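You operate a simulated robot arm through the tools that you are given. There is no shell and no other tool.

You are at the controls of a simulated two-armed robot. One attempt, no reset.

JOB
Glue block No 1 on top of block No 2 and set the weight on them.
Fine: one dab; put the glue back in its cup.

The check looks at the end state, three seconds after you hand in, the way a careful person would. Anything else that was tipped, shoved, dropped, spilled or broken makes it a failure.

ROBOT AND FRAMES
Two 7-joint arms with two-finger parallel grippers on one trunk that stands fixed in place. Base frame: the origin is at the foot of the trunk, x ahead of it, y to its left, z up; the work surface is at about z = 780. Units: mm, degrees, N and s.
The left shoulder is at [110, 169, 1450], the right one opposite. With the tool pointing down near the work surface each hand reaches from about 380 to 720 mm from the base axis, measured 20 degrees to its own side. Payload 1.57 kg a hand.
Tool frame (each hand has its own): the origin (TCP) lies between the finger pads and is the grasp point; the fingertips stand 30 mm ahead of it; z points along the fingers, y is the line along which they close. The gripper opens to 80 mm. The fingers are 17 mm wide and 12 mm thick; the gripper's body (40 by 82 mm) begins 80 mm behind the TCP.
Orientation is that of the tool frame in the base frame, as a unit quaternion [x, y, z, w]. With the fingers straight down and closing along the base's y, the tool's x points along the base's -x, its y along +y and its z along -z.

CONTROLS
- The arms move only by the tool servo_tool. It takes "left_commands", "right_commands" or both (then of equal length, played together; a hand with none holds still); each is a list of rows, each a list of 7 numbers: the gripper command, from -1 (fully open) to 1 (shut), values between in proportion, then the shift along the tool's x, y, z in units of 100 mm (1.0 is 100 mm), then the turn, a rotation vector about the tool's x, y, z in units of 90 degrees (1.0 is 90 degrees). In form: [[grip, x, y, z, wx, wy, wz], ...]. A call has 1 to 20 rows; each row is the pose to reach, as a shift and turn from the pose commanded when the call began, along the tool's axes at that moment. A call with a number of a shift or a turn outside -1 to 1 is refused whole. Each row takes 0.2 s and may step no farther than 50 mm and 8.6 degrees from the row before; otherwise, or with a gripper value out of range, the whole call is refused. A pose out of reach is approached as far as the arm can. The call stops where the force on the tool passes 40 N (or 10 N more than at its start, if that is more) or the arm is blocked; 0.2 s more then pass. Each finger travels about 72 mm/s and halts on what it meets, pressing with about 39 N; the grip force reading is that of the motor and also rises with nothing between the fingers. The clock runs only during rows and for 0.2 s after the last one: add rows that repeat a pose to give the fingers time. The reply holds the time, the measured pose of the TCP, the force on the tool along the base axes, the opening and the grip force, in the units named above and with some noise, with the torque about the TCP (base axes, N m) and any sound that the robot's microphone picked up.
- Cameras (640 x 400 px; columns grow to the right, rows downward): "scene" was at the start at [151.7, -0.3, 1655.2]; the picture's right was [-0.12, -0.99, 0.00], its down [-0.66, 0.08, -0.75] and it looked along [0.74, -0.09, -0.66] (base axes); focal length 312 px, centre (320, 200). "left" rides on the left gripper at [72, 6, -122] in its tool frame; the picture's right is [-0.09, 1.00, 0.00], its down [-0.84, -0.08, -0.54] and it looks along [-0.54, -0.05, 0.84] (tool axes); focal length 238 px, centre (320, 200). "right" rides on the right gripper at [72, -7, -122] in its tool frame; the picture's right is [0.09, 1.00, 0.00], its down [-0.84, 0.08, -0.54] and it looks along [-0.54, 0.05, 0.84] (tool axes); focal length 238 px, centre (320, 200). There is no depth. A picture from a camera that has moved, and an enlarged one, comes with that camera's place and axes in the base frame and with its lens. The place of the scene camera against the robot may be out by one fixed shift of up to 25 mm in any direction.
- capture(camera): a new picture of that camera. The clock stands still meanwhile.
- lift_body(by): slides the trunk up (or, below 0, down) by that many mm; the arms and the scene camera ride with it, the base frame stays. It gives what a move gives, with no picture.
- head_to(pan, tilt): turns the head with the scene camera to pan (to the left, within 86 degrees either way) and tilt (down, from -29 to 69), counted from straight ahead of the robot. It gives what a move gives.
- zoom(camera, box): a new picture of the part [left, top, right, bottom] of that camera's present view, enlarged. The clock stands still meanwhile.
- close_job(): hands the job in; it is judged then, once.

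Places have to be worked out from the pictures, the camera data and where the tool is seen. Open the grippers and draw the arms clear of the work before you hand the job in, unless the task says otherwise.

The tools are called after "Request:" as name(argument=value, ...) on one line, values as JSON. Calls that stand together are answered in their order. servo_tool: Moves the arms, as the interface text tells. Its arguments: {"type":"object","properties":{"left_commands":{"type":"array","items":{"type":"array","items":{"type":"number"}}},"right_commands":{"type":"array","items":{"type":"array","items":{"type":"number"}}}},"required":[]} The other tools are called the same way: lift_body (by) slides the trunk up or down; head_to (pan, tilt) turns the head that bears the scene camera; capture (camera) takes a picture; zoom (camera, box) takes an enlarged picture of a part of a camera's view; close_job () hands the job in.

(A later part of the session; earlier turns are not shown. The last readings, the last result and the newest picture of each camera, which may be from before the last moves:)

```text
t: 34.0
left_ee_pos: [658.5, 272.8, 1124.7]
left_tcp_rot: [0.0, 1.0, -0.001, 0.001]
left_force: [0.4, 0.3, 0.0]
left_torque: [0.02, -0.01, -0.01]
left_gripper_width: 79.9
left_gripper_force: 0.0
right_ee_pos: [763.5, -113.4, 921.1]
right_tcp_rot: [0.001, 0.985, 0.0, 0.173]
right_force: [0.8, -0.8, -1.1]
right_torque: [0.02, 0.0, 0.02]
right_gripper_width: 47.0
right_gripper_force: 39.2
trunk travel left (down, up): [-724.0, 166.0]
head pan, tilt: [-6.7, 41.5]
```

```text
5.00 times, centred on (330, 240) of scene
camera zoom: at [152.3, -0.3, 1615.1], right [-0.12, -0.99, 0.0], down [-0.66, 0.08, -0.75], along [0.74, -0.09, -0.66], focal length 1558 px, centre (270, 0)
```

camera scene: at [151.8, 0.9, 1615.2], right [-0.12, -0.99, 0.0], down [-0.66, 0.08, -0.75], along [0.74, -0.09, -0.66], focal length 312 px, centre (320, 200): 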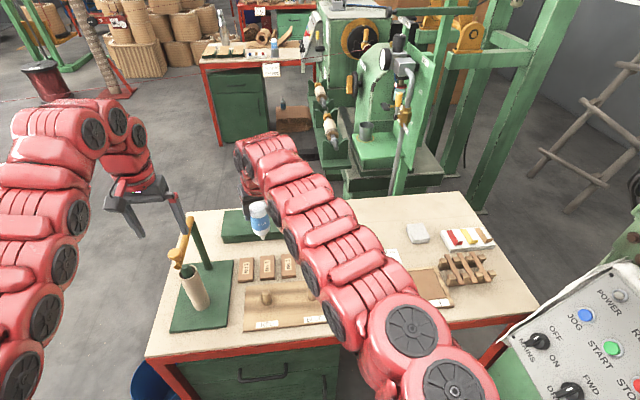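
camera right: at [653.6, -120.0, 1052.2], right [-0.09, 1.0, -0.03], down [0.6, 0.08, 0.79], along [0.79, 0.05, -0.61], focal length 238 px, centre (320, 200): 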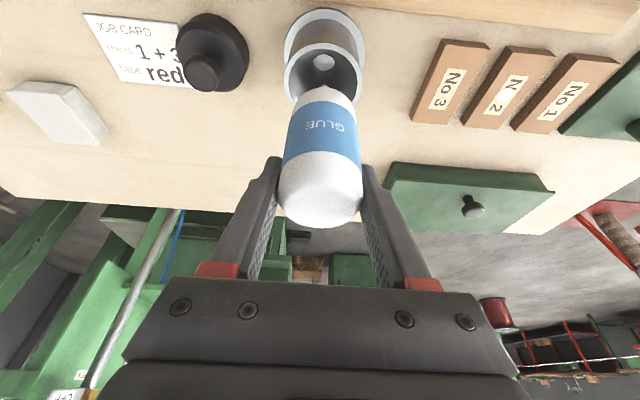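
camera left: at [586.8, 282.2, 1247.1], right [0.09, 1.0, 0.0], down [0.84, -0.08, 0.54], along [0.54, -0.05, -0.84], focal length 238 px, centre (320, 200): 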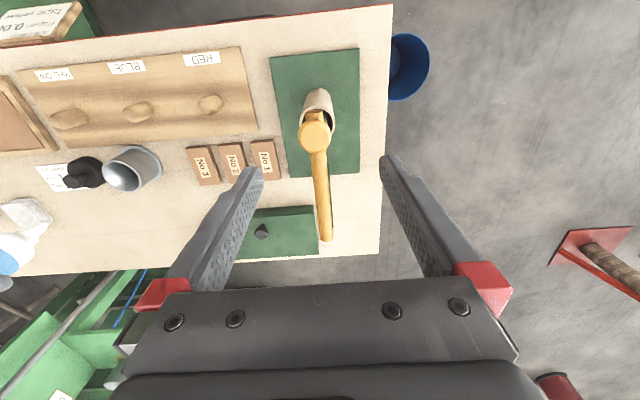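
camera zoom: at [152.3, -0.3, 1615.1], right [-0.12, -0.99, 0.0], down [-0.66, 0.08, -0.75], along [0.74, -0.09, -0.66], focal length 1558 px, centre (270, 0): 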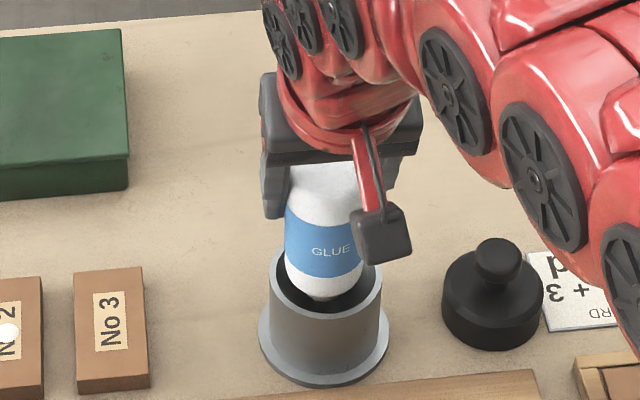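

The bottle is entering the cup cleanly with no side force. I'll lower another 22 mm in small steps.

Request:
servo_tool(right_commands=[[1, 0.017, 0, 0.047, 0, 0, 0], [1, 0.034, 0, 0.094, 0, 0, 0], [1, 0.051, 0, 0.141, 0, 0, 0], [1, 0.065, 0, 0.178, 0, 0, 0], [1, 0.075, 0, 0.207, 0, 0, 0]])

Request:
zoom(camera="right", box=[240, 0, 400, 240])

Request:
zoom(camera="left", box=[60, 110, 220, 230])

```text
t: 35.2
left_ee_pos: [658.8, 273.8, 1125.2]
left_tcp_rot: [-0.001, 1.0, -0.001, 0.0]
left_force: [0.4, -0.3, 0.2]
left_torque: [0.0, 0.02, -0.03]
left_gripper_width: 80.0
left_gripper_force: 0.1
right_ee_pos: [764.5, -114.7, 901.8]
right_tcp_rot: [0.0, 0.985, 0.0, 0.175]
right_force: [7.0, -2.7, 5.2]
right_torque: [-0.11, -0.3, -0.01]
right_gripper_width: 47.0
right_gripper_force: 38.8
trunk travel left (down, up): [-724.0, 166.0]
head pan, tilt: [-6.7, 41.5]
```

```text
1.67 times, centred on (320, 120) of right
camera zoom: at [654.9, -120.7, 991.7], right [-0.09, 1.0, -0.03], down [0.6, 0.08, 0.8], along [0.8, 0.05, -0.6], focal length 397 px, centre (320, 333)
```

zoom: 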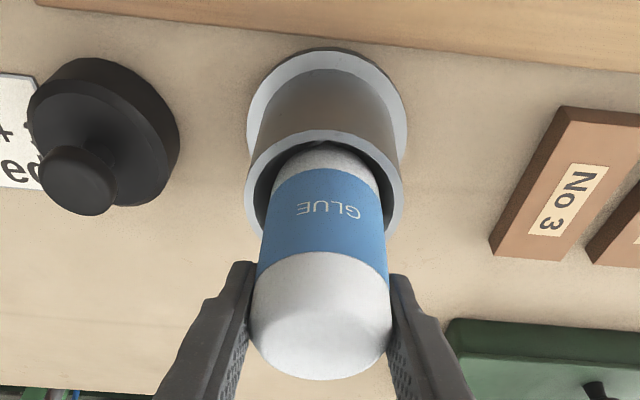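

```text
3.33 times, centred on (140, 170) of left
camera zoom: at [587.2, 280.7, 1247.3], right [0.09, 1.0, 0.0], down [0.84, -0.08, 0.54], along [0.54, -0.05, -0.84], focal length 794 px, centre (920, 300)
```

zoom: 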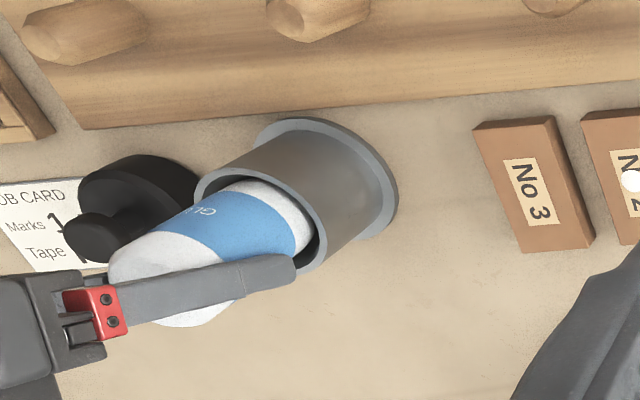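

A side reaction of about 7 N in +x and 5 N up shows the bottle touching the cup's -x inner wall. I'll relieve it by shifting +x 2.5 mm and -y 1 mm, then lower 3 mm more.

Request:
servo_tool(right_commands=[[1, -0.012, -0.005, 0.004, 0, 0, 0], [1, -0.0235, -0.01, 0.0086, 0, 0, 0], [1, -0.018, -0.01, 0.0227, 0, 0, 0], [1, -0.013, -0.01, 0.037, 0, 0, 0]])

Request:
zoom(camera="right", box=[240, 0, 400, 240])

Request:
zoom(camera="scene", box=[290, 200, 370, 280])

```text
t: 36.2
left_ee_pos: [658.5, 273.3, 1125.5]
left_tcp_rot: [0.0, 1.0, -0.001, 0.001]
left_force: [-0.9, 0.1, 0.4]
left_torque: [0.01, -0.01, 0.02]
left_gripper_width: 80.2
left_gripper_force: 0.1
right_ee_pos: [766.5, -115.3, 899.3]
right_tcp_rot: [0.0, 0.985, 0.0, 0.175]
right_force: [8.1, -1.6, 9.6]
right_torque: [-0.17, -0.37, 0.0]
right_gripper_width: 47.1
right_gripper_force: 39.7
trunk travel left (down, up): [-724.0, 166.0]
head pan, tilt: [-6.7, 41.5]
```

```text
1.67 times, centred on (320, 120) of right
camera zoom: at [656.4, -121.4, 988.7], right [-0.09, 1.0, -0.03], down [0.6, 0.08, 0.8], along [0.8, 0.05, -0.6], focal length 397 px, centre (320, 333)
```

zoom: 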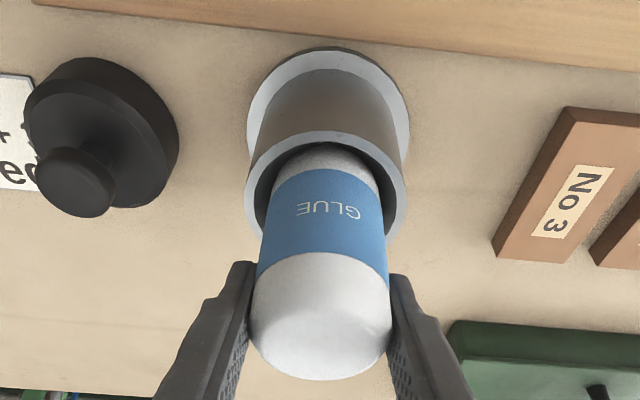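

```text
5.00 times, centred on (330, 240) of scene
camera zoom: at [151.7, -0.2, 1615.3], right [-0.12, -0.99, 0.0], down [-0.66, 0.08, -0.75], along [0.74, -0.09, -0.66], focal length 1558 px, centre (270, 0)
```

zoom: 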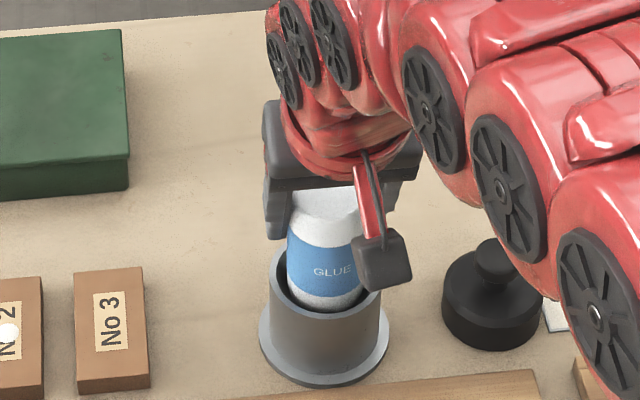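

The view and the forces both suggest the bottle's axis sits about 5 mm toward -x from the cup's centre. I'll ease up 3 mm, shift +x 5 mm, then lower again.

Request:
servo_tool(right_commands=[[1, -0.0103, 0, -0.0282, 0, 0, 0], [1, -0.034, 0, -0.02, 0, 0, 0], [1, -0.0573, 0, -0.0111, 0, 0, 0], [1, -0.052, 0, 0.003, 0, 0, 0], [1, -0.047, 0, 0.0171, 0, 0, 0]])

Request:
zoom(camera="right", box=[240, 0, 400, 240])

Request:
zoom(camera="left", box=[60, 110, 220, 230])

```text
t: 37.4
left_ee_pos: [656.9, 272.5, 1126.4]
left_tcp_rot: [0.0, 1.0, -0.001, 0.001]
left_force: [0.5, 0.1, -0.3]
left_torque: [0.01, 0.01, 0.01]
left_gripper_width: 80.0
left_gripper_force: 0.1
right_ee_pos: [768.3, -114.4, 899.1]
right_tcp_rot: [0.002, 0.985, 0.0, 0.173]
right_force: [-11.6, -1.7, 5.3]
right_torque: [-0.22, 0.64, -0.01]
right_gripper_width: 47.2
right_gripper_force: 39.2
trunk travel left (down, up): [-724.0, 166.0]
head pan, tilt: [-6.7, 41.5]
```

```text
1.67 times, centred on (320, 120) of right
camera zoom: at [658.5, -121.4, 989.2], right [-0.09, 1.0, -0.03], down [0.6, 0.08, 0.8], along [0.79, 0.05, -0.61], focal length 397 px, centre (320, 333)
```

zoom: 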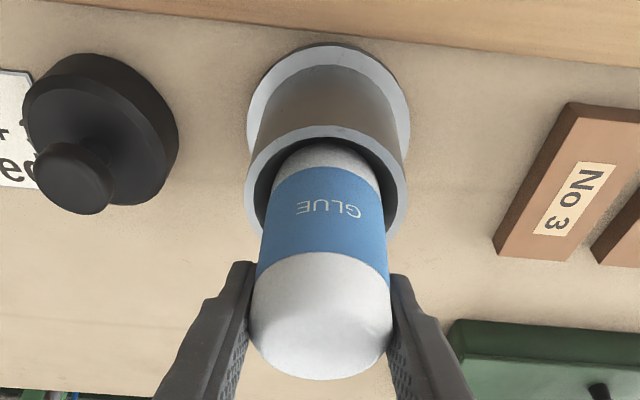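

```text
3.33 times, centred on (140, 170) of left
camera zoom: at [584.5, 281.0, 1248.4], right [0.09, 1.0, 0.0], down [0.84, -0.08, 0.54], along [0.54, -0.05, -0.84], focal length 794 px, centre (920, 300)
```

zoom: 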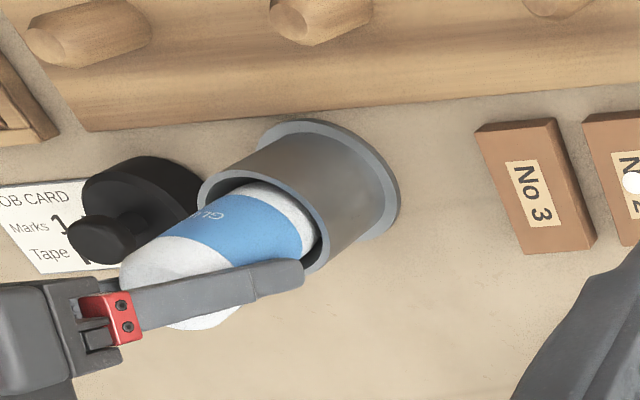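

Now the opposite wall pushes back, so the fit is snug and the centre lies about 3 mm back. I'll shift -x 3 mm and then see what the forces say.

Request:
servo_tool(right_commands=[[1, 0.014, -0.003, -0.005, 0, 0, 0], [1, 0.0282, -0.005, -0.0103, 0, 0, 0], [1, 0.0282, -0.005, -0.0103, 0, 0, 0]])

```text
t: 38.2
left_ee_pos: [659.1, 275.4, 1125.1]
left_tcp_rot: [-0.001, 1.0, -0.001, -0.001]
left_force: [0.2, 0.0, -0.6]
left_torque: [0.01, -0.02, 0.0]
left_gripper_width: 79.8
left_gripper_force: 0.1
right_ee_pos: [766.8, -116.7, 898.4]
right_tcp_rot: [0.001, 0.985, 0.001, 0.175]
right_force: [1.5, 3.0, 0.7]
right_torque: [0.15, -0.11, -0.01]
right_gripper_width: 46.7
right_gripper_force: 38.9
trunk travel left (down, up): [-724.0, 166.0]
head pan, tilt: [-6.7, 41.5]
```

The forces are near zero, so the bottle is centred now. I'll lower in 1.5 mm steps.

Request:
servo_tool(right_commands=[[1, 0.005, 0.006, 0.0141, 0, 0, 0], [1, 0.0103, 0.006, 0.0282, 0, 0, 0], [1, 0.0154, 0.006, 0.0423, 0, 0, 0]])

Request:
zoom(camera="right", box=[240, 0, 400, 240])

Request:
zoom(camera="scene", box=[290, 200, 370, 280])

```text
t: 39.0
left_ee_pos: [656.6, 273.0, 1126.1]
left_tcp_rot: [0.0, 1.0, -0.001, 0.002]
left_force: [-0.3, 0.1, 0.4]
left_torque: [-0.04, -0.03, 0.01]
left_gripper_width: 80.2
left_gripper_force: 0.0
right_ee_pos: [766.4, -114.5, 895.9]
right_tcp_rot: [0.001, 0.984, 0.0, 0.178]
right_force: [5.1, -6.1, 26.6]
right_torque: [-0.48, -0.21, 0.05]
right_gripper_width: 47.3
right_gripper_force: 39.3
trunk travel left (down, up): [-724.0, 166.0]
head pan, tilt: [-6.7, 41.5]
```

```text
1.67 times, centred on (320, 120) of right
camera zoom: at [657.3, -121.3, 987.4], right [-0.09, 1.0, -0.03], down [0.59, 0.08, 0.8], along [0.8, 0.05, -0.6], focal length 397 px, centre (320, 333)
```

zoom: 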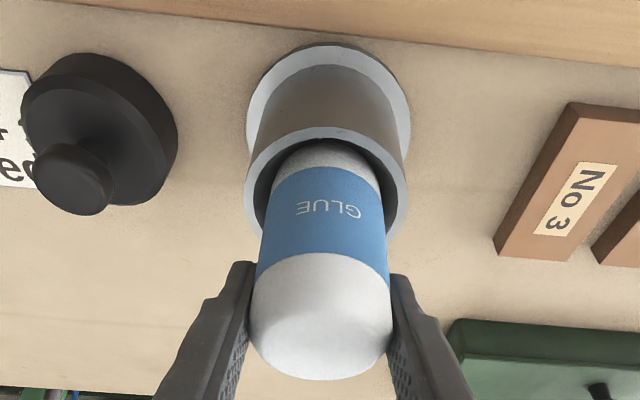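

```text
5.00 times, centred on (330, 240) of scene
camera zoom: at [148.6, -0.7, 1615.9], right [-0.12, -0.99, 0.0], down [-0.66, 0.08, -0.75], along [0.74, -0.09, -0.66], focal length 1558 px, centre (270, 0)
```

zoom: 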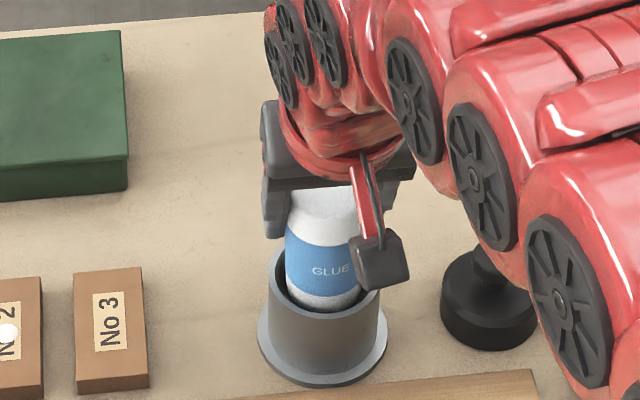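

At 26.6 N upward and TCP z≈896, the bottle has bottomed in the cup. I'll back off a hair to relieve the load, then open the gripper gently.

Request:
servo_tool(right_commands=[[1, -0.0126, -0.006, -0.0114, 0, 0, 0], [1, -0.0126, -0.006, -0.0114, 0, 0, 0]])

```text
t: 39.6
left_ee_pos: [656.4, 273.3, 1126.1]
left_tcp_rot: [-0.001, 1.0, 0.0, 0.002]
left_force: [-0.1, -0.1, -0.4]
left_torque: [-0.02, -0.01, 0.0]
left_gripper_width: 80.2
left_gripper_force: 0.0
right_ee_pos: [767.9, -114.3, 897.5]
right_tcp_rot: [0.0, 0.984, 0.0, 0.177]
right_force: [8.4, -4.8, 26.3]
right_torque: [-0.49, -0.28, 0.09]
right_gripper_width: 47.2
right_gripper_force: 38.5
trunk travel left (down, up): [-724.0, 166.0]
head pan, tilt: [-6.7, 41.5]
```

The load hasn't dropped yet, and the trunk flexes a little under it. I'll raise another 3 mm and read again.

Request:
servo_tool(right_commands=[[1, -0.0103, 0, -0.0282, 0, 0, 0], [1, -0.0103, 0, -0.0282, 0, 0, 0]])

Request:
zoom(camera="right", box=[240, 0, 400, 240])

Request:
capture(camera="scene")

```text
t: 40.2
left_ee_pos: [659.6, 274.0, 1125.1]
left_tcp_rot: [-0.001, 1.0, -0.001, -0.001]
left_force: [0.4, -0.3, -0.2]
left_torque: [0.01, 0.0, -0.01]
left_gripper_width: 79.8
left_gripper_force: 0.1
right_ee_pos: [766.4, -115.9, 896.8]
right_tcp_rot: [0.002, 0.985, 0.0, 0.173]
right_force: [9.0, -1.9, 10.0]
right_torque: [-0.17, -0.46, 0.01]
right_gripper_width: 47.1
right_gripper_force: 38.9
trunk travel left (down, up): [-724.0, 166.0]
head pan, tilt: [-6.7, 41.5]
```

```text
1.67 times, centred on (320, 120) of right
camera zoom: at [658.2, -121.4, 987.4], right [-0.09, 1.0, -0.03], down [0.6, 0.08, 0.79], along [0.79, 0.05, -0.61], focal length 397 px, centre (320, 333)
```

zoom: 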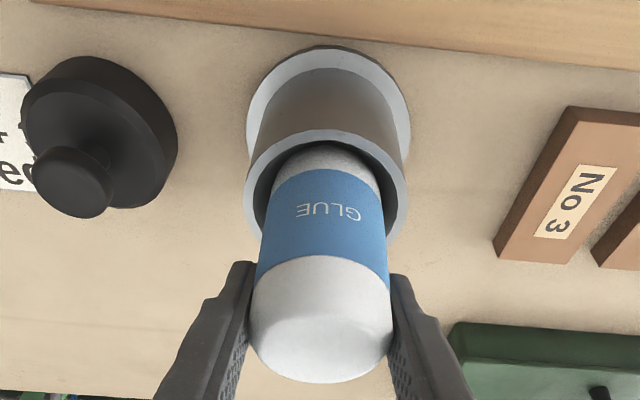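

```text
taken
camera scene: at [151.5, -0.3, 1615.1], right [-0.12, -0.99, 0.0], down [-0.66, 0.08, -0.75], along [0.74, -0.09, -0.66], focal length 312 px, centre (320, 200)
```

scene: 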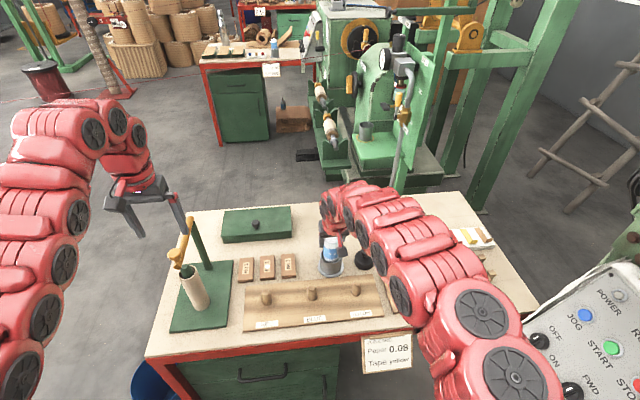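

The load has fallen to about 10 N up and 9 N in +x. One more small relief move (up 2 mm, +x 1.5 mm) before releasing.

Request:
servo_tool(right_commands=[[1, -0.021, 0, -0.0137, 0, 0, 0], [1, -0.021, 0, -0.0137, 0, 0, 0], [1, -0.021, 0, -0.0137, 0, 0, 0]])

```text
t: 41.0
left_ee_pos: [659.0, 273.9, 1125.5]
left_tcp_rot: [0.0, 1.0, -0.001, 0.0]
left_force: [0.6, -0.3, 0.3]
left_torque: [0.03, 0.03, 0.02]
left_gripper_width: 80.1
left_gripper_force: 0.0
right_ee_pos: [768.7, -115.5, 899.1]
right_tcp_rot: [0.001, 0.985, 0.0, 0.172]
right_force: [-2.7, 0.6, -0.5]
right_torque: [-0.02, 0.15, -0.02]
right_gripper_width: 46.9
right_gripper_force: 39.0
trunk travel left (down, up): [-724.0, 166.0]
head pan, tilt: [-6.7, 41.5]
```

The forces are about zero now, with the bottle deep in the cup and 2–3 mm above its seat. I'll open the gripper in stages.

Request:
servo_tool(right_commands=[[-0.2, 0, 0, 0, 0, 0, 0], [-0.3, 0, 0, 0, 0, 0, 0], [-0.6, 0, 0, 0, 0, 0, 0], [-1, 0, 0, 0, 0, 0, 0], [-1, 0, 0, 0, 0, 0, 0], [-1, 0, 0, 0, 0, 0, 0]])

Request:
capture(camera="right")

Request:
zoom(camera="left", box=[60, 110, 220, 230])

Request:
zoom(camera="scene", box=[290, 200, 370, 280])

```text
t: 42.4
left_ee_pos: [658.7, 271.7, 1126.0]
left_tcp_rot: [0.0, 1.0, -0.001, 0.0]
left_force: [0.8, 0.4, -0.2]
left_torque: [0.01, 0.02, 0.0]
left_gripper_width: 80.0
left_gripper_force: 0.1
right_ee_pos: [768.7, -115.3, 899.9]
right_tcp_rot: [0.0, 0.985, 0.0, 0.173]
right_force: [-0.1, -0.6, -0.1]
right_torque: [-0.02, 0.01, 0.01]
right_gripper_width: 80.2
right_gripper_force: 0.0
trunk travel left (down, up): [-724.0, 166.0]
head pan, tilt: [-6.7, 41.5]
```

```text
taken
camera right: at [660.4, -121.9, 990.1], right [-0.09, 1.0, -0.03], down [0.6, 0.08, 0.8], along [0.79, 0.05, -0.61], focal length 238 px, centre (320, 200)
```

right: 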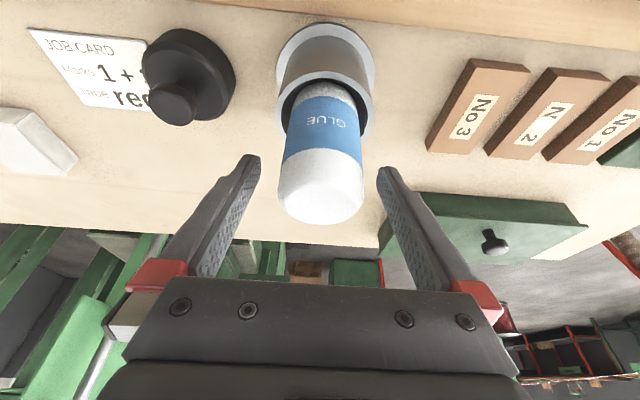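

```text
3.33 times, centred on (140, 170) of left
camera zoom: at [586.9, 280.9, 1247.3], right [0.09, 1.0, 0.0], down [0.84, -0.08, 0.54], along [0.54, -0.05, -0.84], focal length 794 px, centre (920, 300)
```

zoom: 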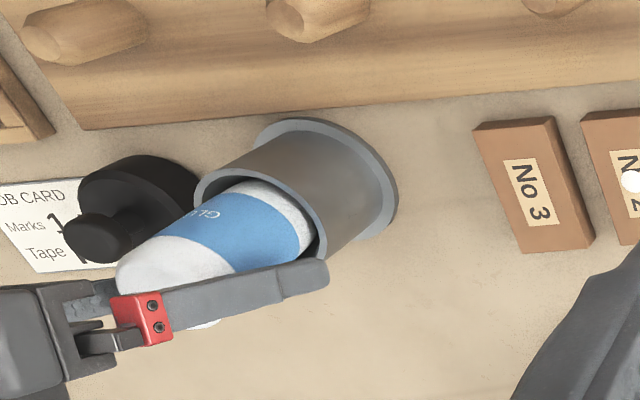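

```text
5.00 times, centred on (330, 240) of scene
camera zoom: at [151.8, -0.3, 1615.2], right [-0.12, -0.99, 0.0], down [-0.66, 0.08, -0.75], along [0.74, -0.09, -0.66], focal length 1558 px, centre (270, 0)
```

zoom: 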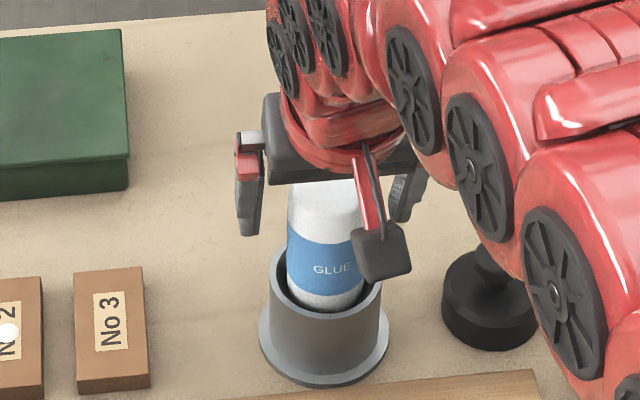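

The bottle stands upright in its cup. I'll withdraw the right hand straight up.

Request:
servo_tool(right_commands=[[-1, -0.034, 0, -0.094, 0, 0, 0], [-1, -0.085, 0, -0.235, 0, 0, 0], [-1, -0.171, 0, -0.47, 0, 0, 0], [-1, -0.256, 0, -0.705, 0, 0, 0], [-1, -0.342, 0, -0.94, 0, 0, 0]])

Request:
capture(camera="right")

Request:
zoom(camera="left", box=[40, 90, 300, 270])

Request:
zoom(camera="scene", box=[220, 190, 380, 310])

```text
t: 43.6
left_ee_pos: [657.0, 274.4, 1125.7]
left_tcp_rot: [0.0, 1.0, 0.0, 0.001]
left_force: [0.5, 0.2, 0.5]
left_torque: [-0.02, 0.01, -0.02]
left_gripper_width: 80.0
left_gripper_force: 0.1
right_ee_pos: [769.3, -113.5, 999.4]
right_tcp_rot: [0.001, 0.985, 0.0, 0.173]
right_force: [-0.5, -0.3, 0.2]
right_torque: [0.01, -0.02, -0.02]
right_gripper_width: 79.9
right_gripper_force: 0.1
trunk travel left (down, up): [-724.0, 166.0]
head pan, tilt: [-6.7, 41.5]
```

```text
taken
camera right: at [659.5, -120.8, 1090.8], right [-0.09, 1.0, -0.03], down [0.6, 0.08, 0.8], along [0.79, 0.05, -0.6], focal length 238 px, centre (320, 200)
```

right: 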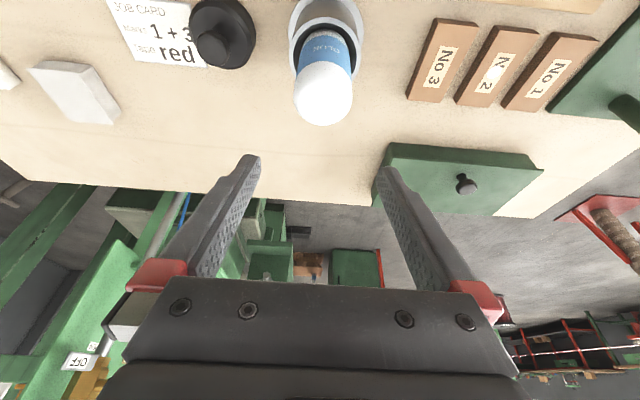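

```text
2.22 times, centred on (170, 180) of left
camera zoom: at [586.1, 280.8, 1247.7], right [0.09, 1.0, 0.0], down [0.84, -0.08, 0.54], along [0.54, -0.05, -0.84], focal length 530 px, centre (653, 244)
```

zoom: 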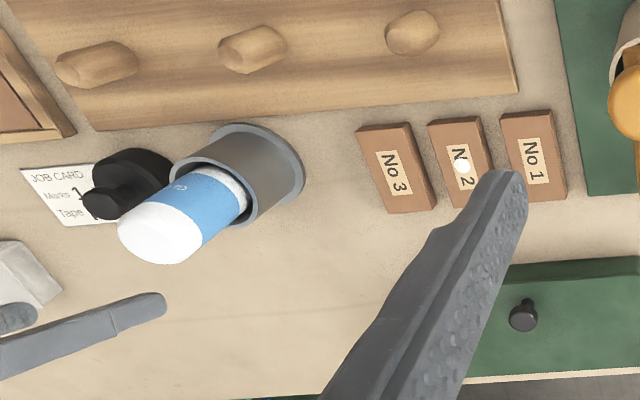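

```text
3.33 times, centred on (300, 250) of scene
camera zoom: at [151.0, -1.0, 1615.3], right [-0.12, -0.99, 0.0], down [-0.66, 0.08, -0.75], along [0.74, -0.09, -0.66], focal length 1038 px, centre (387, 33)
```

zoom: 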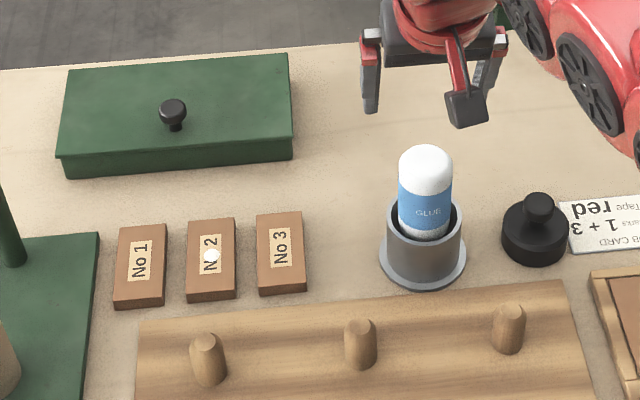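

The glue is back in its cup, upright. I'll move the right hand off to the right while the left hand comes back inward over its own side at height.

Request:
servo_tool(left_commands=[[-1, 0, 0, 0, 0, 0, 0], [-1, 0, -0.25, 0, 0, 0, 0], [-1, 0, -0.5, 0, 0, 0, 0], [-1, 0, -0.75, 0, 0, 0, 0], [-1, 0, -1.0, 0, 0, 0, 0]], right_commands=[[-1, 0, -0.2, 0, 0, 0, 0], [-1, 0, -0.4, 0, 0, 0, 0], [-1, 0.05, -0.6, -0.05, 0, 0, 0], [-1, 0.1, -0.8, -0.1, 0, 0, 0], [-1, 0.15, -1.0, -0.15, 0, 0, 0]])

Request:
servo_tool(right_commands=[[-1, 0.1, -0.2, -0.1, 0, 0, 0], [-1, 0.2, -0.4, -0.2, 0, 0, 0], [-1, 0.3, -0.6, -0.3, 0, 0, 0], [-1, 0.4, -0.8, -0.4, 0, 0, 0]])

Request:
capture(camera="scene")

Request:
capture(camera="left")

Request:
capture(camera="right")

```text
t: 44.8
left_ee_pos: [657.7, 172.8, 1125.5]
left_tcp_rot: [-0.001, 1.0, 0.001, 0.0]
left_force: [-0.8, 0.2, -0.5]
left_torque: [0.02, -0.01, 0.0]
left_gripper_width: 79.9
left_gripper_force: 0.2
right_ee_pos: [750.7, -216.0, 1007.9]
right_tcp_rot: [0.001, 0.985, 0.0, 0.174]
right_force: [0.6, 0.1, 0.2]
right_torque: [0.01, 0.04, 0.02]
right_gripper_width: 80.1
right_gripper_force: 0.0
trunk travel left (down, up): [-724.0, 166.0]
head pan, tilt: [-6.7, 41.5]
```

```text
t: 45.8
left_ee_pos: [658.8, 172.7, 1126.0]
left_tcp_rot: [0.0, 1.0, 0.0, 0.001]
left_force: [-0.2, -0.1, -0.5]
left_torque: [0.01, -0.01, -0.01]
left_gripper_width: 80.1
left_gripper_force: 0.2
right_ee_pos: [718.3, -301.2, 1033.0]
right_tcp_rot: [0.001, 0.985, 0.001, 0.172]
right_force: [0.4, -0.1, -0.3]
right_torque: [0.03, 0.01, -0.01]
right_gripper_width: 80.1
right_gripper_force: 0.1
right hand out of reach, approached as far as the arm can: row 3, 4
trunk travel left (down, up): [-724.0, 166.0]
head pan, tilt: [-6.7, 41.5]
```

```text
taken
camera scene: at [150.8, -1.7, 1615.3], right [-0.12, -0.99, 0.0], down [-0.66, 0.08, -0.75], along [0.74, -0.09, -0.66], focal length 312 px, centre (320, 200)
```

scene: 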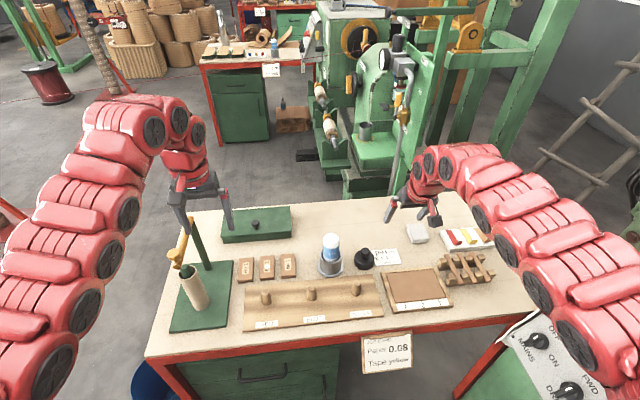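

```text
taken
camera left: at [585.9, 180.7, 1248.2], right [0.09, 1.0, 0.0], down [0.84, -0.08, 0.54], along [0.54, -0.05, -0.84], focal length 238 px, centre (320, 200)
```

left: 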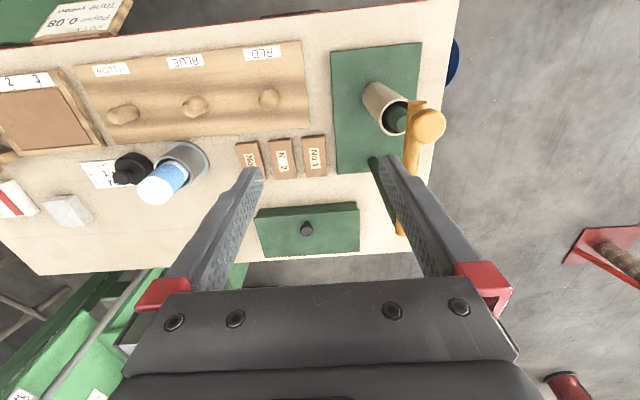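

```text
taken
camera right: at [608.3, -308.0, 1123.4], right [-0.09, 1.0, -0.03], down [0.6, 0.07, 0.79], along [0.79, 0.05, -0.61], focal length 238 px, centre (320, 200)
```

right: 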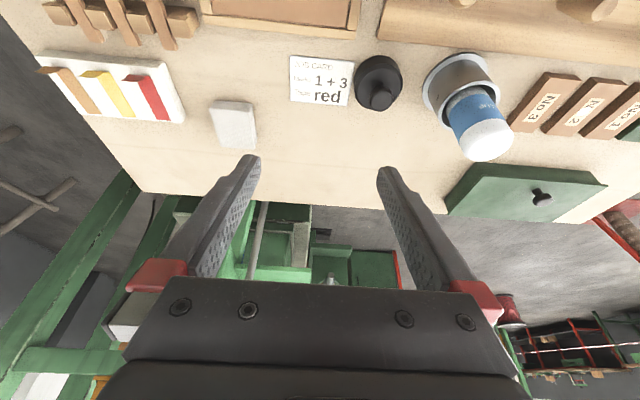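

Both hands are clear. I'll lower the trunk 110 mm so the left arm, leaned forward, can reach the blocks.

Request:
lift_body(by=-110)

Request:
servo_tool(left_commands=[[-1, -0.1, -0.05, 0, 0, -0.055, 0], [-1, -0.2, -0.1, 0, 0, -0.11, 0], [-1, -0.3, -0.15, 0, 0, -0.165, 0], [-1, -0.4, -0.18, 0, 0, -0.2222, 0], [-1, -0.4, -0.18, 0, 0, -0.2222, 0]])

Request:
capture(camera="left")

Request:
capture(camera="scene")

```text
t: 47.2
left_ee_pos: [657.3, 174.6, 1016.5]
left_tcp_rot: [0.0, 1.0, 0.0, 0.0]
left_force: [-0.6, 0.4, 0.2]
left_torque: [0.0, 0.01, 0.02]
left_gripper_width: 80.1
left_gripper_force: 0.0
right_ee_pos: [717.1, -299.7, 922.8]
right_tcp_rot: [0.001, 0.985, 0.001, 0.173]
right_force: [-0.2, -0.2, 0.4]
right_torque: [-0.01, 0.04, 0.01]
right_gripper_width: 79.8
right_gripper_force: 0.0
trunk travel left (down, up): [-614.0, 276.0]
head pan, tilt: [-6.7, 41.5]
```

```text
t: 48.4
left_ee_pos: [705.8, 156.9, 1016.4]
left_tcp_rot: [0.0, 0.985, 0.0, 0.174]
left_force: [0.0, 0.5, 0.0]
left_torque: [-0.01, -0.01, 0.0]
left_gripper_width: 80.0
left_gripper_force: 0.0
left hand out of reach, approached as far as the arm can: row 3, 4, 5
right_ee_pos: [719.3, -300.8, 922.7]
right_tcp_rot: [0.001, 0.985, 0.001, 0.173]
right_force: [-0.6, -0.5, -1.0]
right_torque: [-0.03, -0.02, 0.02]
right_gripper_width: 80.1
right_gripper_force: 0.2
trunk travel left (down, up): [-614.0, 276.0]
head pan, tilt: [-6.7, 41.5]
```

```text
taken
camera left: at [596.8, 163.7, 1106.4], right [0.09, 1.0, 0.03], down [0.6, -0.08, 0.8], along [0.8, -0.05, -0.6], focal length 238 px, centre (320, 200)
```

left: 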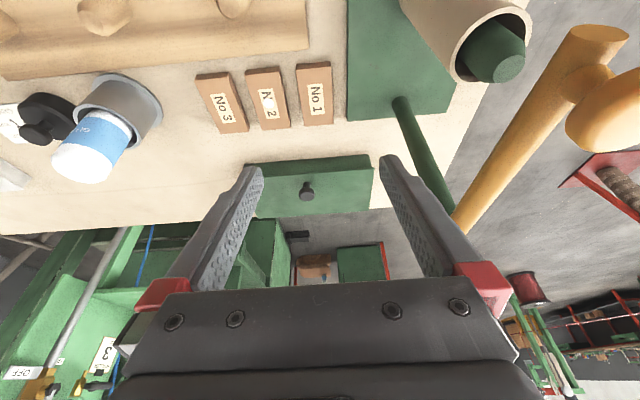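

```text
taken
camera scene: at [151.4, 0.9, 1505.3], right [-0.12, -0.99, 0.0], down [-0.66, 0.08, -0.75], along [0.74, -0.09, -0.66], focal length 312 px, centre (320, 200)
```

scene: 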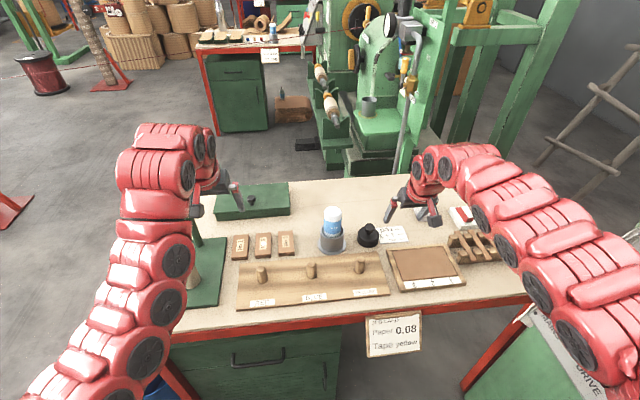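

The left hand is leaned forward at (706,157,1016). I'll bring it over block 1 and down to about z 936, then look closely at the block's exact position and angle.

Request:
servo_tool(left_commands=[[-1, -0.33, -0.01, 0.12, 0, 0, 0], [-1, -0.655, -0.019, 0.238, 0, 0, 0], [-1, -0.564, -0.019, 0.49, 0, 0, 0], [-1, -0.473, -0.019, 0.74, 0, 0, 0], [-1, -0.382, -0.019, 0.99, 0, 0, 0], [-1, -0.382, -0.019, 0.99, 0, 0, 0]])

Request:
capture(camera="left")

Request:
capture(camera="scene")

Request:
zoom(camera="left", box=[220, 0, 420, 140])

```text
t: 49.8
left_ee_pos: [777.0, 153.0, 936.9]
left_tcp_rot: [0.0, 0.985, -0.001, 0.175]
left_force: [-1.1, -0.8, 0.3]
left_torque: [-0.04, 0.03, -0.01]
left_gripper_width: 80.1
left_gripper_force: 0.0
right_ee_pos: [719.5, -300.6, 922.0]
right_tcp_rot: [0.001, 0.985, 0.002, 0.172]
right_force: [0.0, 0.4, 0.1]
right_torque: [0.0, 0.02, -0.01]
right_gripper_width: 80.1
right_gripper_force: 0.2
trunk travel left (down, up): [-614.0, 276.0]
head pan, tilt: [-6.7, 41.5]
```

```text
taken
camera left: at [667.4, 160.0, 1026.1], right [0.09, 1.0, 0.03], down [0.6, -0.08, 0.8], along [0.8, -0.05, -0.6], focal length 238 px, centre (320, 200)
```

left: 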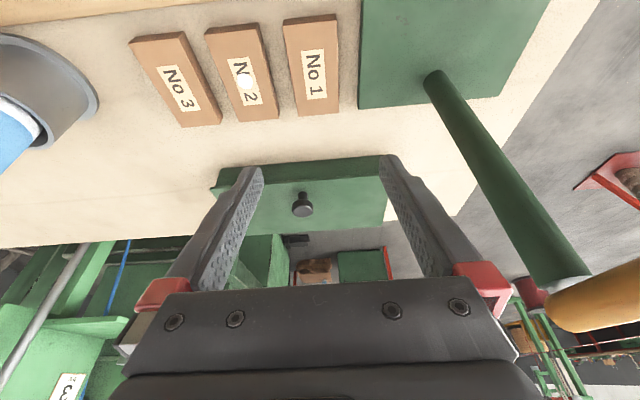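

```text
taken
camera scene: at [151.4, -0.5, 1505.2], right [-0.12, -0.99, 0.0], down [-0.66, 0.08, -0.75], along [0.74, -0.09, -0.66], focal length 312 px, centre (320, 200)
```

scene: 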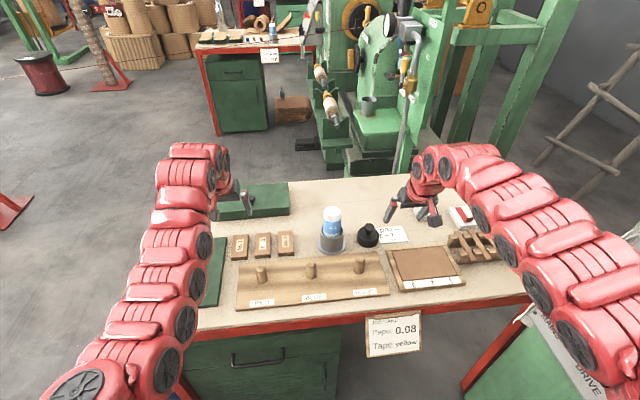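

```text
2.86 times, centred on (320, 70) of left
camera zoom: at [667.4, 160.0, 1026.1], right [0.09, 1.0, 0.03], down [0.6, -0.08, 0.8], along [0.8, -0.05, -0.6], focal length 681 px, centre (320, 571)
```

zoom: 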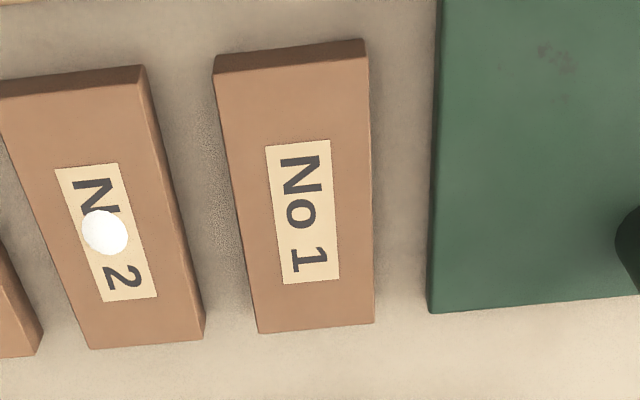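

Block 1's corners give its centre as (777,153.2), about 44.5 mm wide, 84 mm long and square to the axes; block 2 is centred near (776,88). The gap between them is only about 21 mm, so I'll narrow the fingers to about 53 mm and lower to z≈852 for a check.

Request:
servo_tool(left_commands=[[-0.335, 0, 0, 0, 0, 0, 0], [-0.335, 0.073, 0, 0.2, 0, 0, 0], [-0.335, 0.146, 0, 0.4, 0, 0, 0], [-0.335, 0.218, 0, 0.6, 0, 0, 0], [-0.335, 0.291, 0, 0.799, 0, 0, 0], [-0.335, 0.291, 0, 0.799, 0, 0, 0]])

Request:
capture(camera="left")

Request:
zoom(camera="scene", box=[190, 170, 310, 290])

Request:
capture(camera="right")

```text
t: 51.2
left_ee_pos: [777.6, 151.9, 851.9]
left_tcp_rot: [-0.001, 0.985, 0.0, 0.173]
left_force: [-0.1, 0.3, 0.6]
left_torque: [-0.01, -0.03, -0.01]
left_gripper_width: 53.2
left_gripper_force: 0.0
right_ee_pos: [718.0, -300.9, 922.6]
right_tcp_rot: [0.001, 0.985, 0.001, 0.172]
right_force: [0.8, -0.1, -0.6]
right_torque: [0.03, 0.0, 0.01]
right_gripper_width: 79.9
right_gripper_force: 0.0
trunk travel left (down, up): [-614.0, 276.0]
head pan, tilt: [-6.7, 41.5]
```

```text
taken
camera left: at [667.0, 159.2, 941.1], right [0.09, 1.0, 0.03], down [0.6, -0.08, 0.8], along [0.8, -0.05, -0.6], focal length 238 px, centre (320, 200)
```

left: 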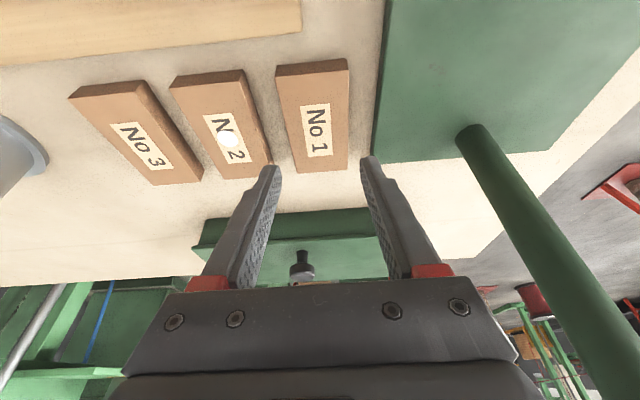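

```text
3.33 times, centred on (250, 230) of scene
camera zoom: at [151.5, -0.3, 1505.2], right [-0.12, -0.99, 0.0], down [-0.66, 0.08, -0.75], along [0.74, -0.09, -0.66], focal length 1038 px, centre (553, 100)
```

zoom: 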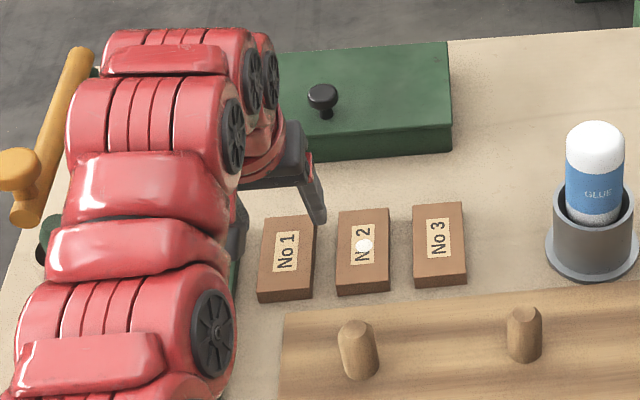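

```text
taken
camera right: at [609.0, -306.7, 1013.4], right [-0.09, 1.0, -0.03], down [0.6, 0.08, 0.79], along [0.79, 0.05, -0.61], focal length 238 px, centre (320, 200)
```

right: 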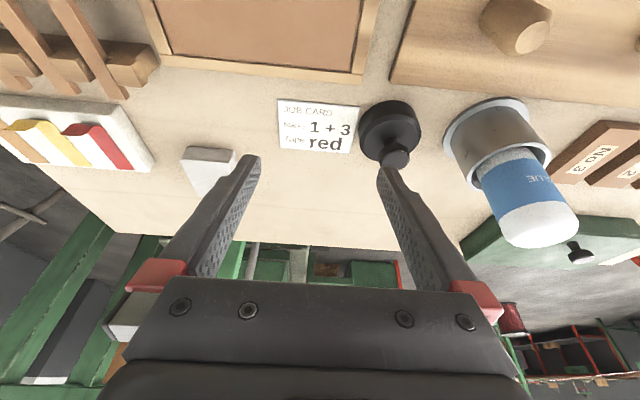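

The fingers line up with block 1 (centre y≈153.3). The gap to block 2 is tight, so I'll set the opening to 51 mm, nudge +0.8 mm in y and lower to TCP z≈815.

Request:
servo_tool(left_commands=[[-0.275, 0, 0.008, 0, 0, 0, 0], [-0.275, 0.034, 0.008, 0.094, 0, 0, 0], [-0.275, 0.068, 0.008, 0.188, 0, 0, 0], [-0.275, 0.1, 0.008, 0.27, 0, 0, 0], [-0.275, 0.127, 0.008, 0.348, 0, 0, 0], [-0.275, 0.127, 0.008, 0.348, 0, 0, 0]])

Request:
capture(camera="left")

Request:
zoom(camera="left", box=[220, 90, 420, 230])

```text
t: 52.6
left_ee_pos: [775.2, 153.7, 814.3]
left_tcp_rot: [-0.001, 0.985, 0.0, 0.174]
left_force: [-0.1, 0.2, -0.4]
left_torque: [0.0, -0.01, 0.02]
left_gripper_width: 50.9
left_gripper_force: 0.1
right_ee_pos: [719.0, -300.8, 921.6]
right_tcp_rot: [0.001, 0.985, 0.001, 0.173]
right_force: [-0.3, 0.3, -0.1]
right_torque: [-0.04, -0.01, 0.0]
right_gripper_width: 80.2
right_gripper_force: 0.1
trunk travel left (down, up): [-614.0, 276.0]
head pan, tilt: [-6.7, 41.5]
```

```text
taken
camera left: at [666.4, 161.2, 904.1], right [0.09, 1.0, 0.03], down [0.6, -0.08, 0.8], along [0.8, -0.05, -0.6], focal length 238 px, centre (320, 200)
```

left: 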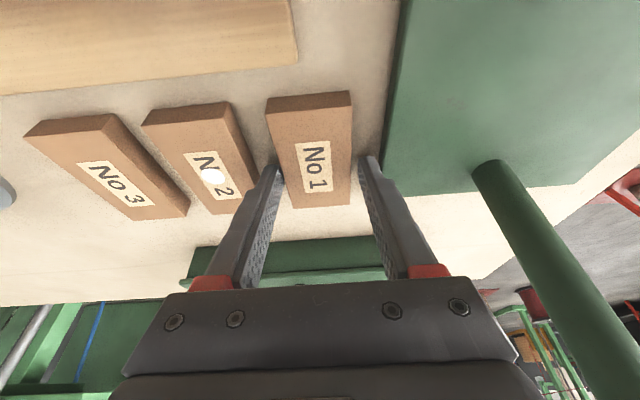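

```text
2.86 times, centred on (320, 160) of left
camera zoom: at [666.4, 161.2, 904.1], right [0.09, 1.0, 0.03], down [0.6, -0.08, 0.8], along [0.8, -0.05, -0.6], focal length 681 px, centre (320, 314)
```

zoom: 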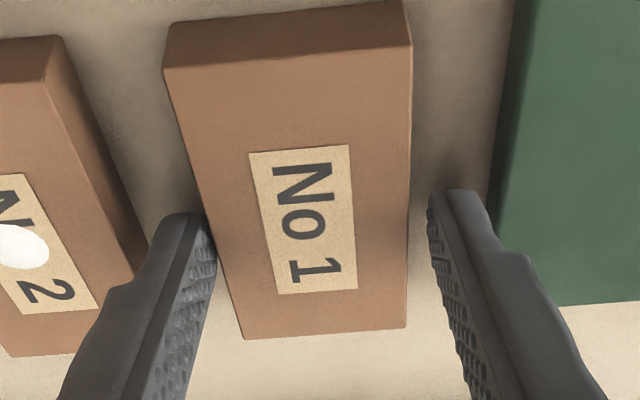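

The fingers straddle block 1, which is about 1.3 mm nearer the -y finger. I'll centre on it, shift 6 mm back so the pads meet at the block's middle, and close.

Request:
servo_tool(left_commands=[[-0.275, 0.028, -0.007, -0.01, 0, 0, 0], [-0.275, 0.0564, -0.013, -0.0205, 0, 0, 0], [-0.275, 0.0564, -0.013, -0.0205, 0, 0, 0], [-0.1, 0.0564, -0.013, -0.0205, 0, 0, 0], [0.2, 0.0564, -0.013, -0.0205, 0, 0, 0], [1, 0.0564, -0.013, -0.0205, 0, 0, 0], [1, 0.0564, -0.013, -0.0205, 0, 0, 0]])

Request:
zoom(camera="left", box=[120, 80, 420, 260])

```text
t: 54.2
left_ee_pos: [769.5, 152.3, 813.1]
left_tcp_rot: [-0.001, 0.985, -0.001, 0.174]
left_force: [-0.2, 0.7, 0.7]
left_torque: [0.03, 0.0, 0.0]
left_gripper_width: 44.0
left_gripper_force: 38.8
right_ee_pos: [718.9, -299.9, 920.6]
right_tcp_rot: [0.001, 0.985, 0.001, 0.171]
right_force: [0.6, -0.3, -0.1]
right_torque: [0.0, -0.03, 0.0]
right_gripper_width: 80.0
right_gripper_force: 0.1
trunk travel left (down, up): [-614.0, 276.0]
head pan, tilt: [-6.7, 41.5]
```

```text
2.13 times, centred on (270, 170) of left
camera zoom: at [660.9, 160.5, 903.7], right [0.09, 1.0, 0.03], down [0.6, -0.08, 0.8], along [0.79, -0.05, -0.6], focal length 508 px, centre (427, 264)
```

zoom: 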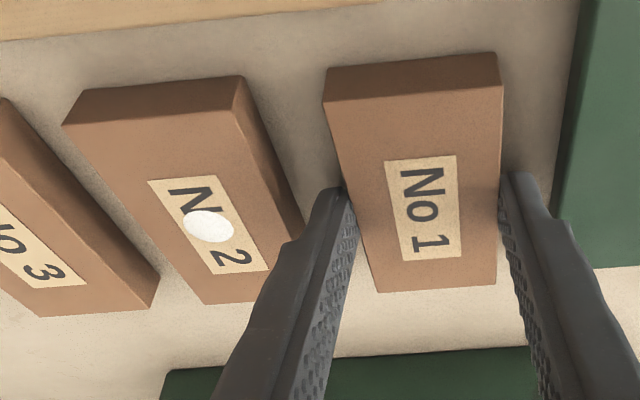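

Block 1 is gripped (44 mm, 39 N). I'll lift it straight up 45 mm.

Request:
servo_tool(left_commands=[[1, -0.017, 0, -0.047, 0, 0, 0], [1, -0.051, 0, -0.141, 0, 0, 0], [1, -0.103, 0, -0.282, 0, 0, 0], [1, -0.154, 0, -0.423, 0, 0, 0], [1, -0.154, 0, -0.423, 0, 0, 0]])

Request:
capture(camera="left")

Request:
zoom(camera="left", box=[120, 80, 420, 260])

Request:
zoom(camera="scene", box=[210, 190, 310, 290])

```text
t: 55.4
left_ee_pos: [770.0, 153.0, 858.4]
left_tcp_rot: [0.0, 0.985, -0.001, 0.174]
left_force: [-0.1, -0.3, -0.5]
left_torque: [0.01, 0.01, 0.02]
left_gripper_width: 43.9
left_gripper_force: 38.3
right_ee_pos: [719.5, -300.1, 921.6]
right_tcp_rot: [0.0, 0.985, 0.001, 0.172]
right_force: [0.6, -0.5, -0.2]
right_torque: [0.04, 0.01, 0.0]
right_gripper_width: 80.2
right_gripper_force: 0.0
trunk travel left (down, up): [-614.0, 276.0]
head pan, tilt: [-6.7, 41.5]
```

```text
taken
camera left: at [660.2, 161.3, 949.3], right [0.09, 1.0, 0.03], down [0.6, -0.08, 0.8], along [0.79, -0.05, -0.61], focal length 238 px, centre (320, 200)
```

left: 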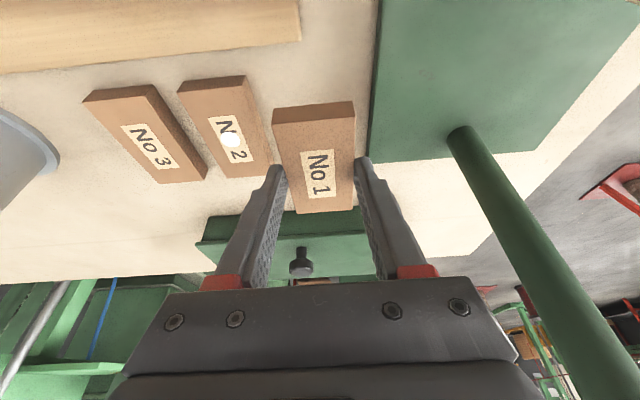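

```text
2.13 times, centred on (270, 170) of left
camera zoom: at [660.2, 161.3, 949.3], right [0.09, 1.0, 0.03], down [0.6, -0.08, 0.8], along [0.79, -0.05, -0.61], focal length 508 px, centre (427, 264)
```

zoom: 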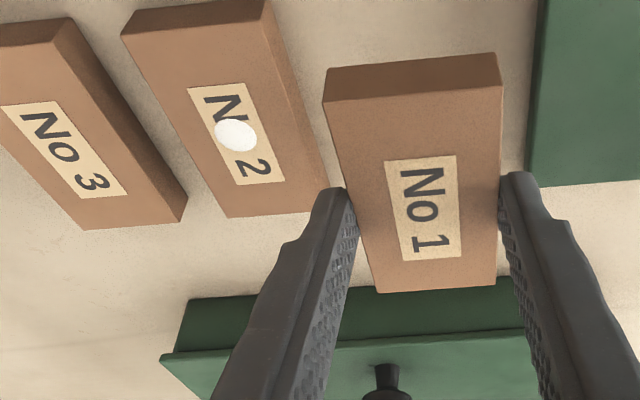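

```text
4.00 times, centred on (260, 240) of scene
camera zoom: at [151.9, -0.4, 1505.1], right [-0.12, -0.99, 0.0], down [-0.66, 0.08, -0.75], along [0.74, -0.09, -0.66], focal length 1246 px, centre (560, 40)
```

zoom: 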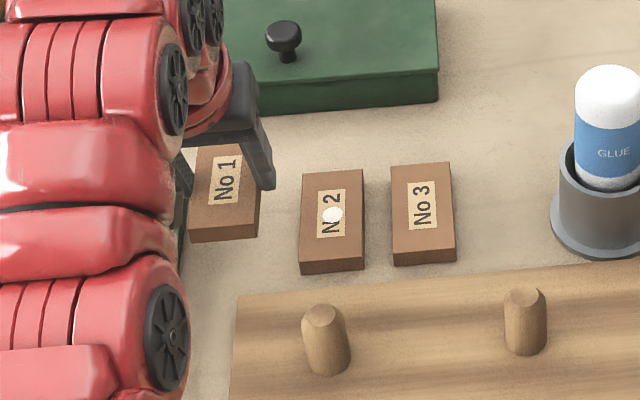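

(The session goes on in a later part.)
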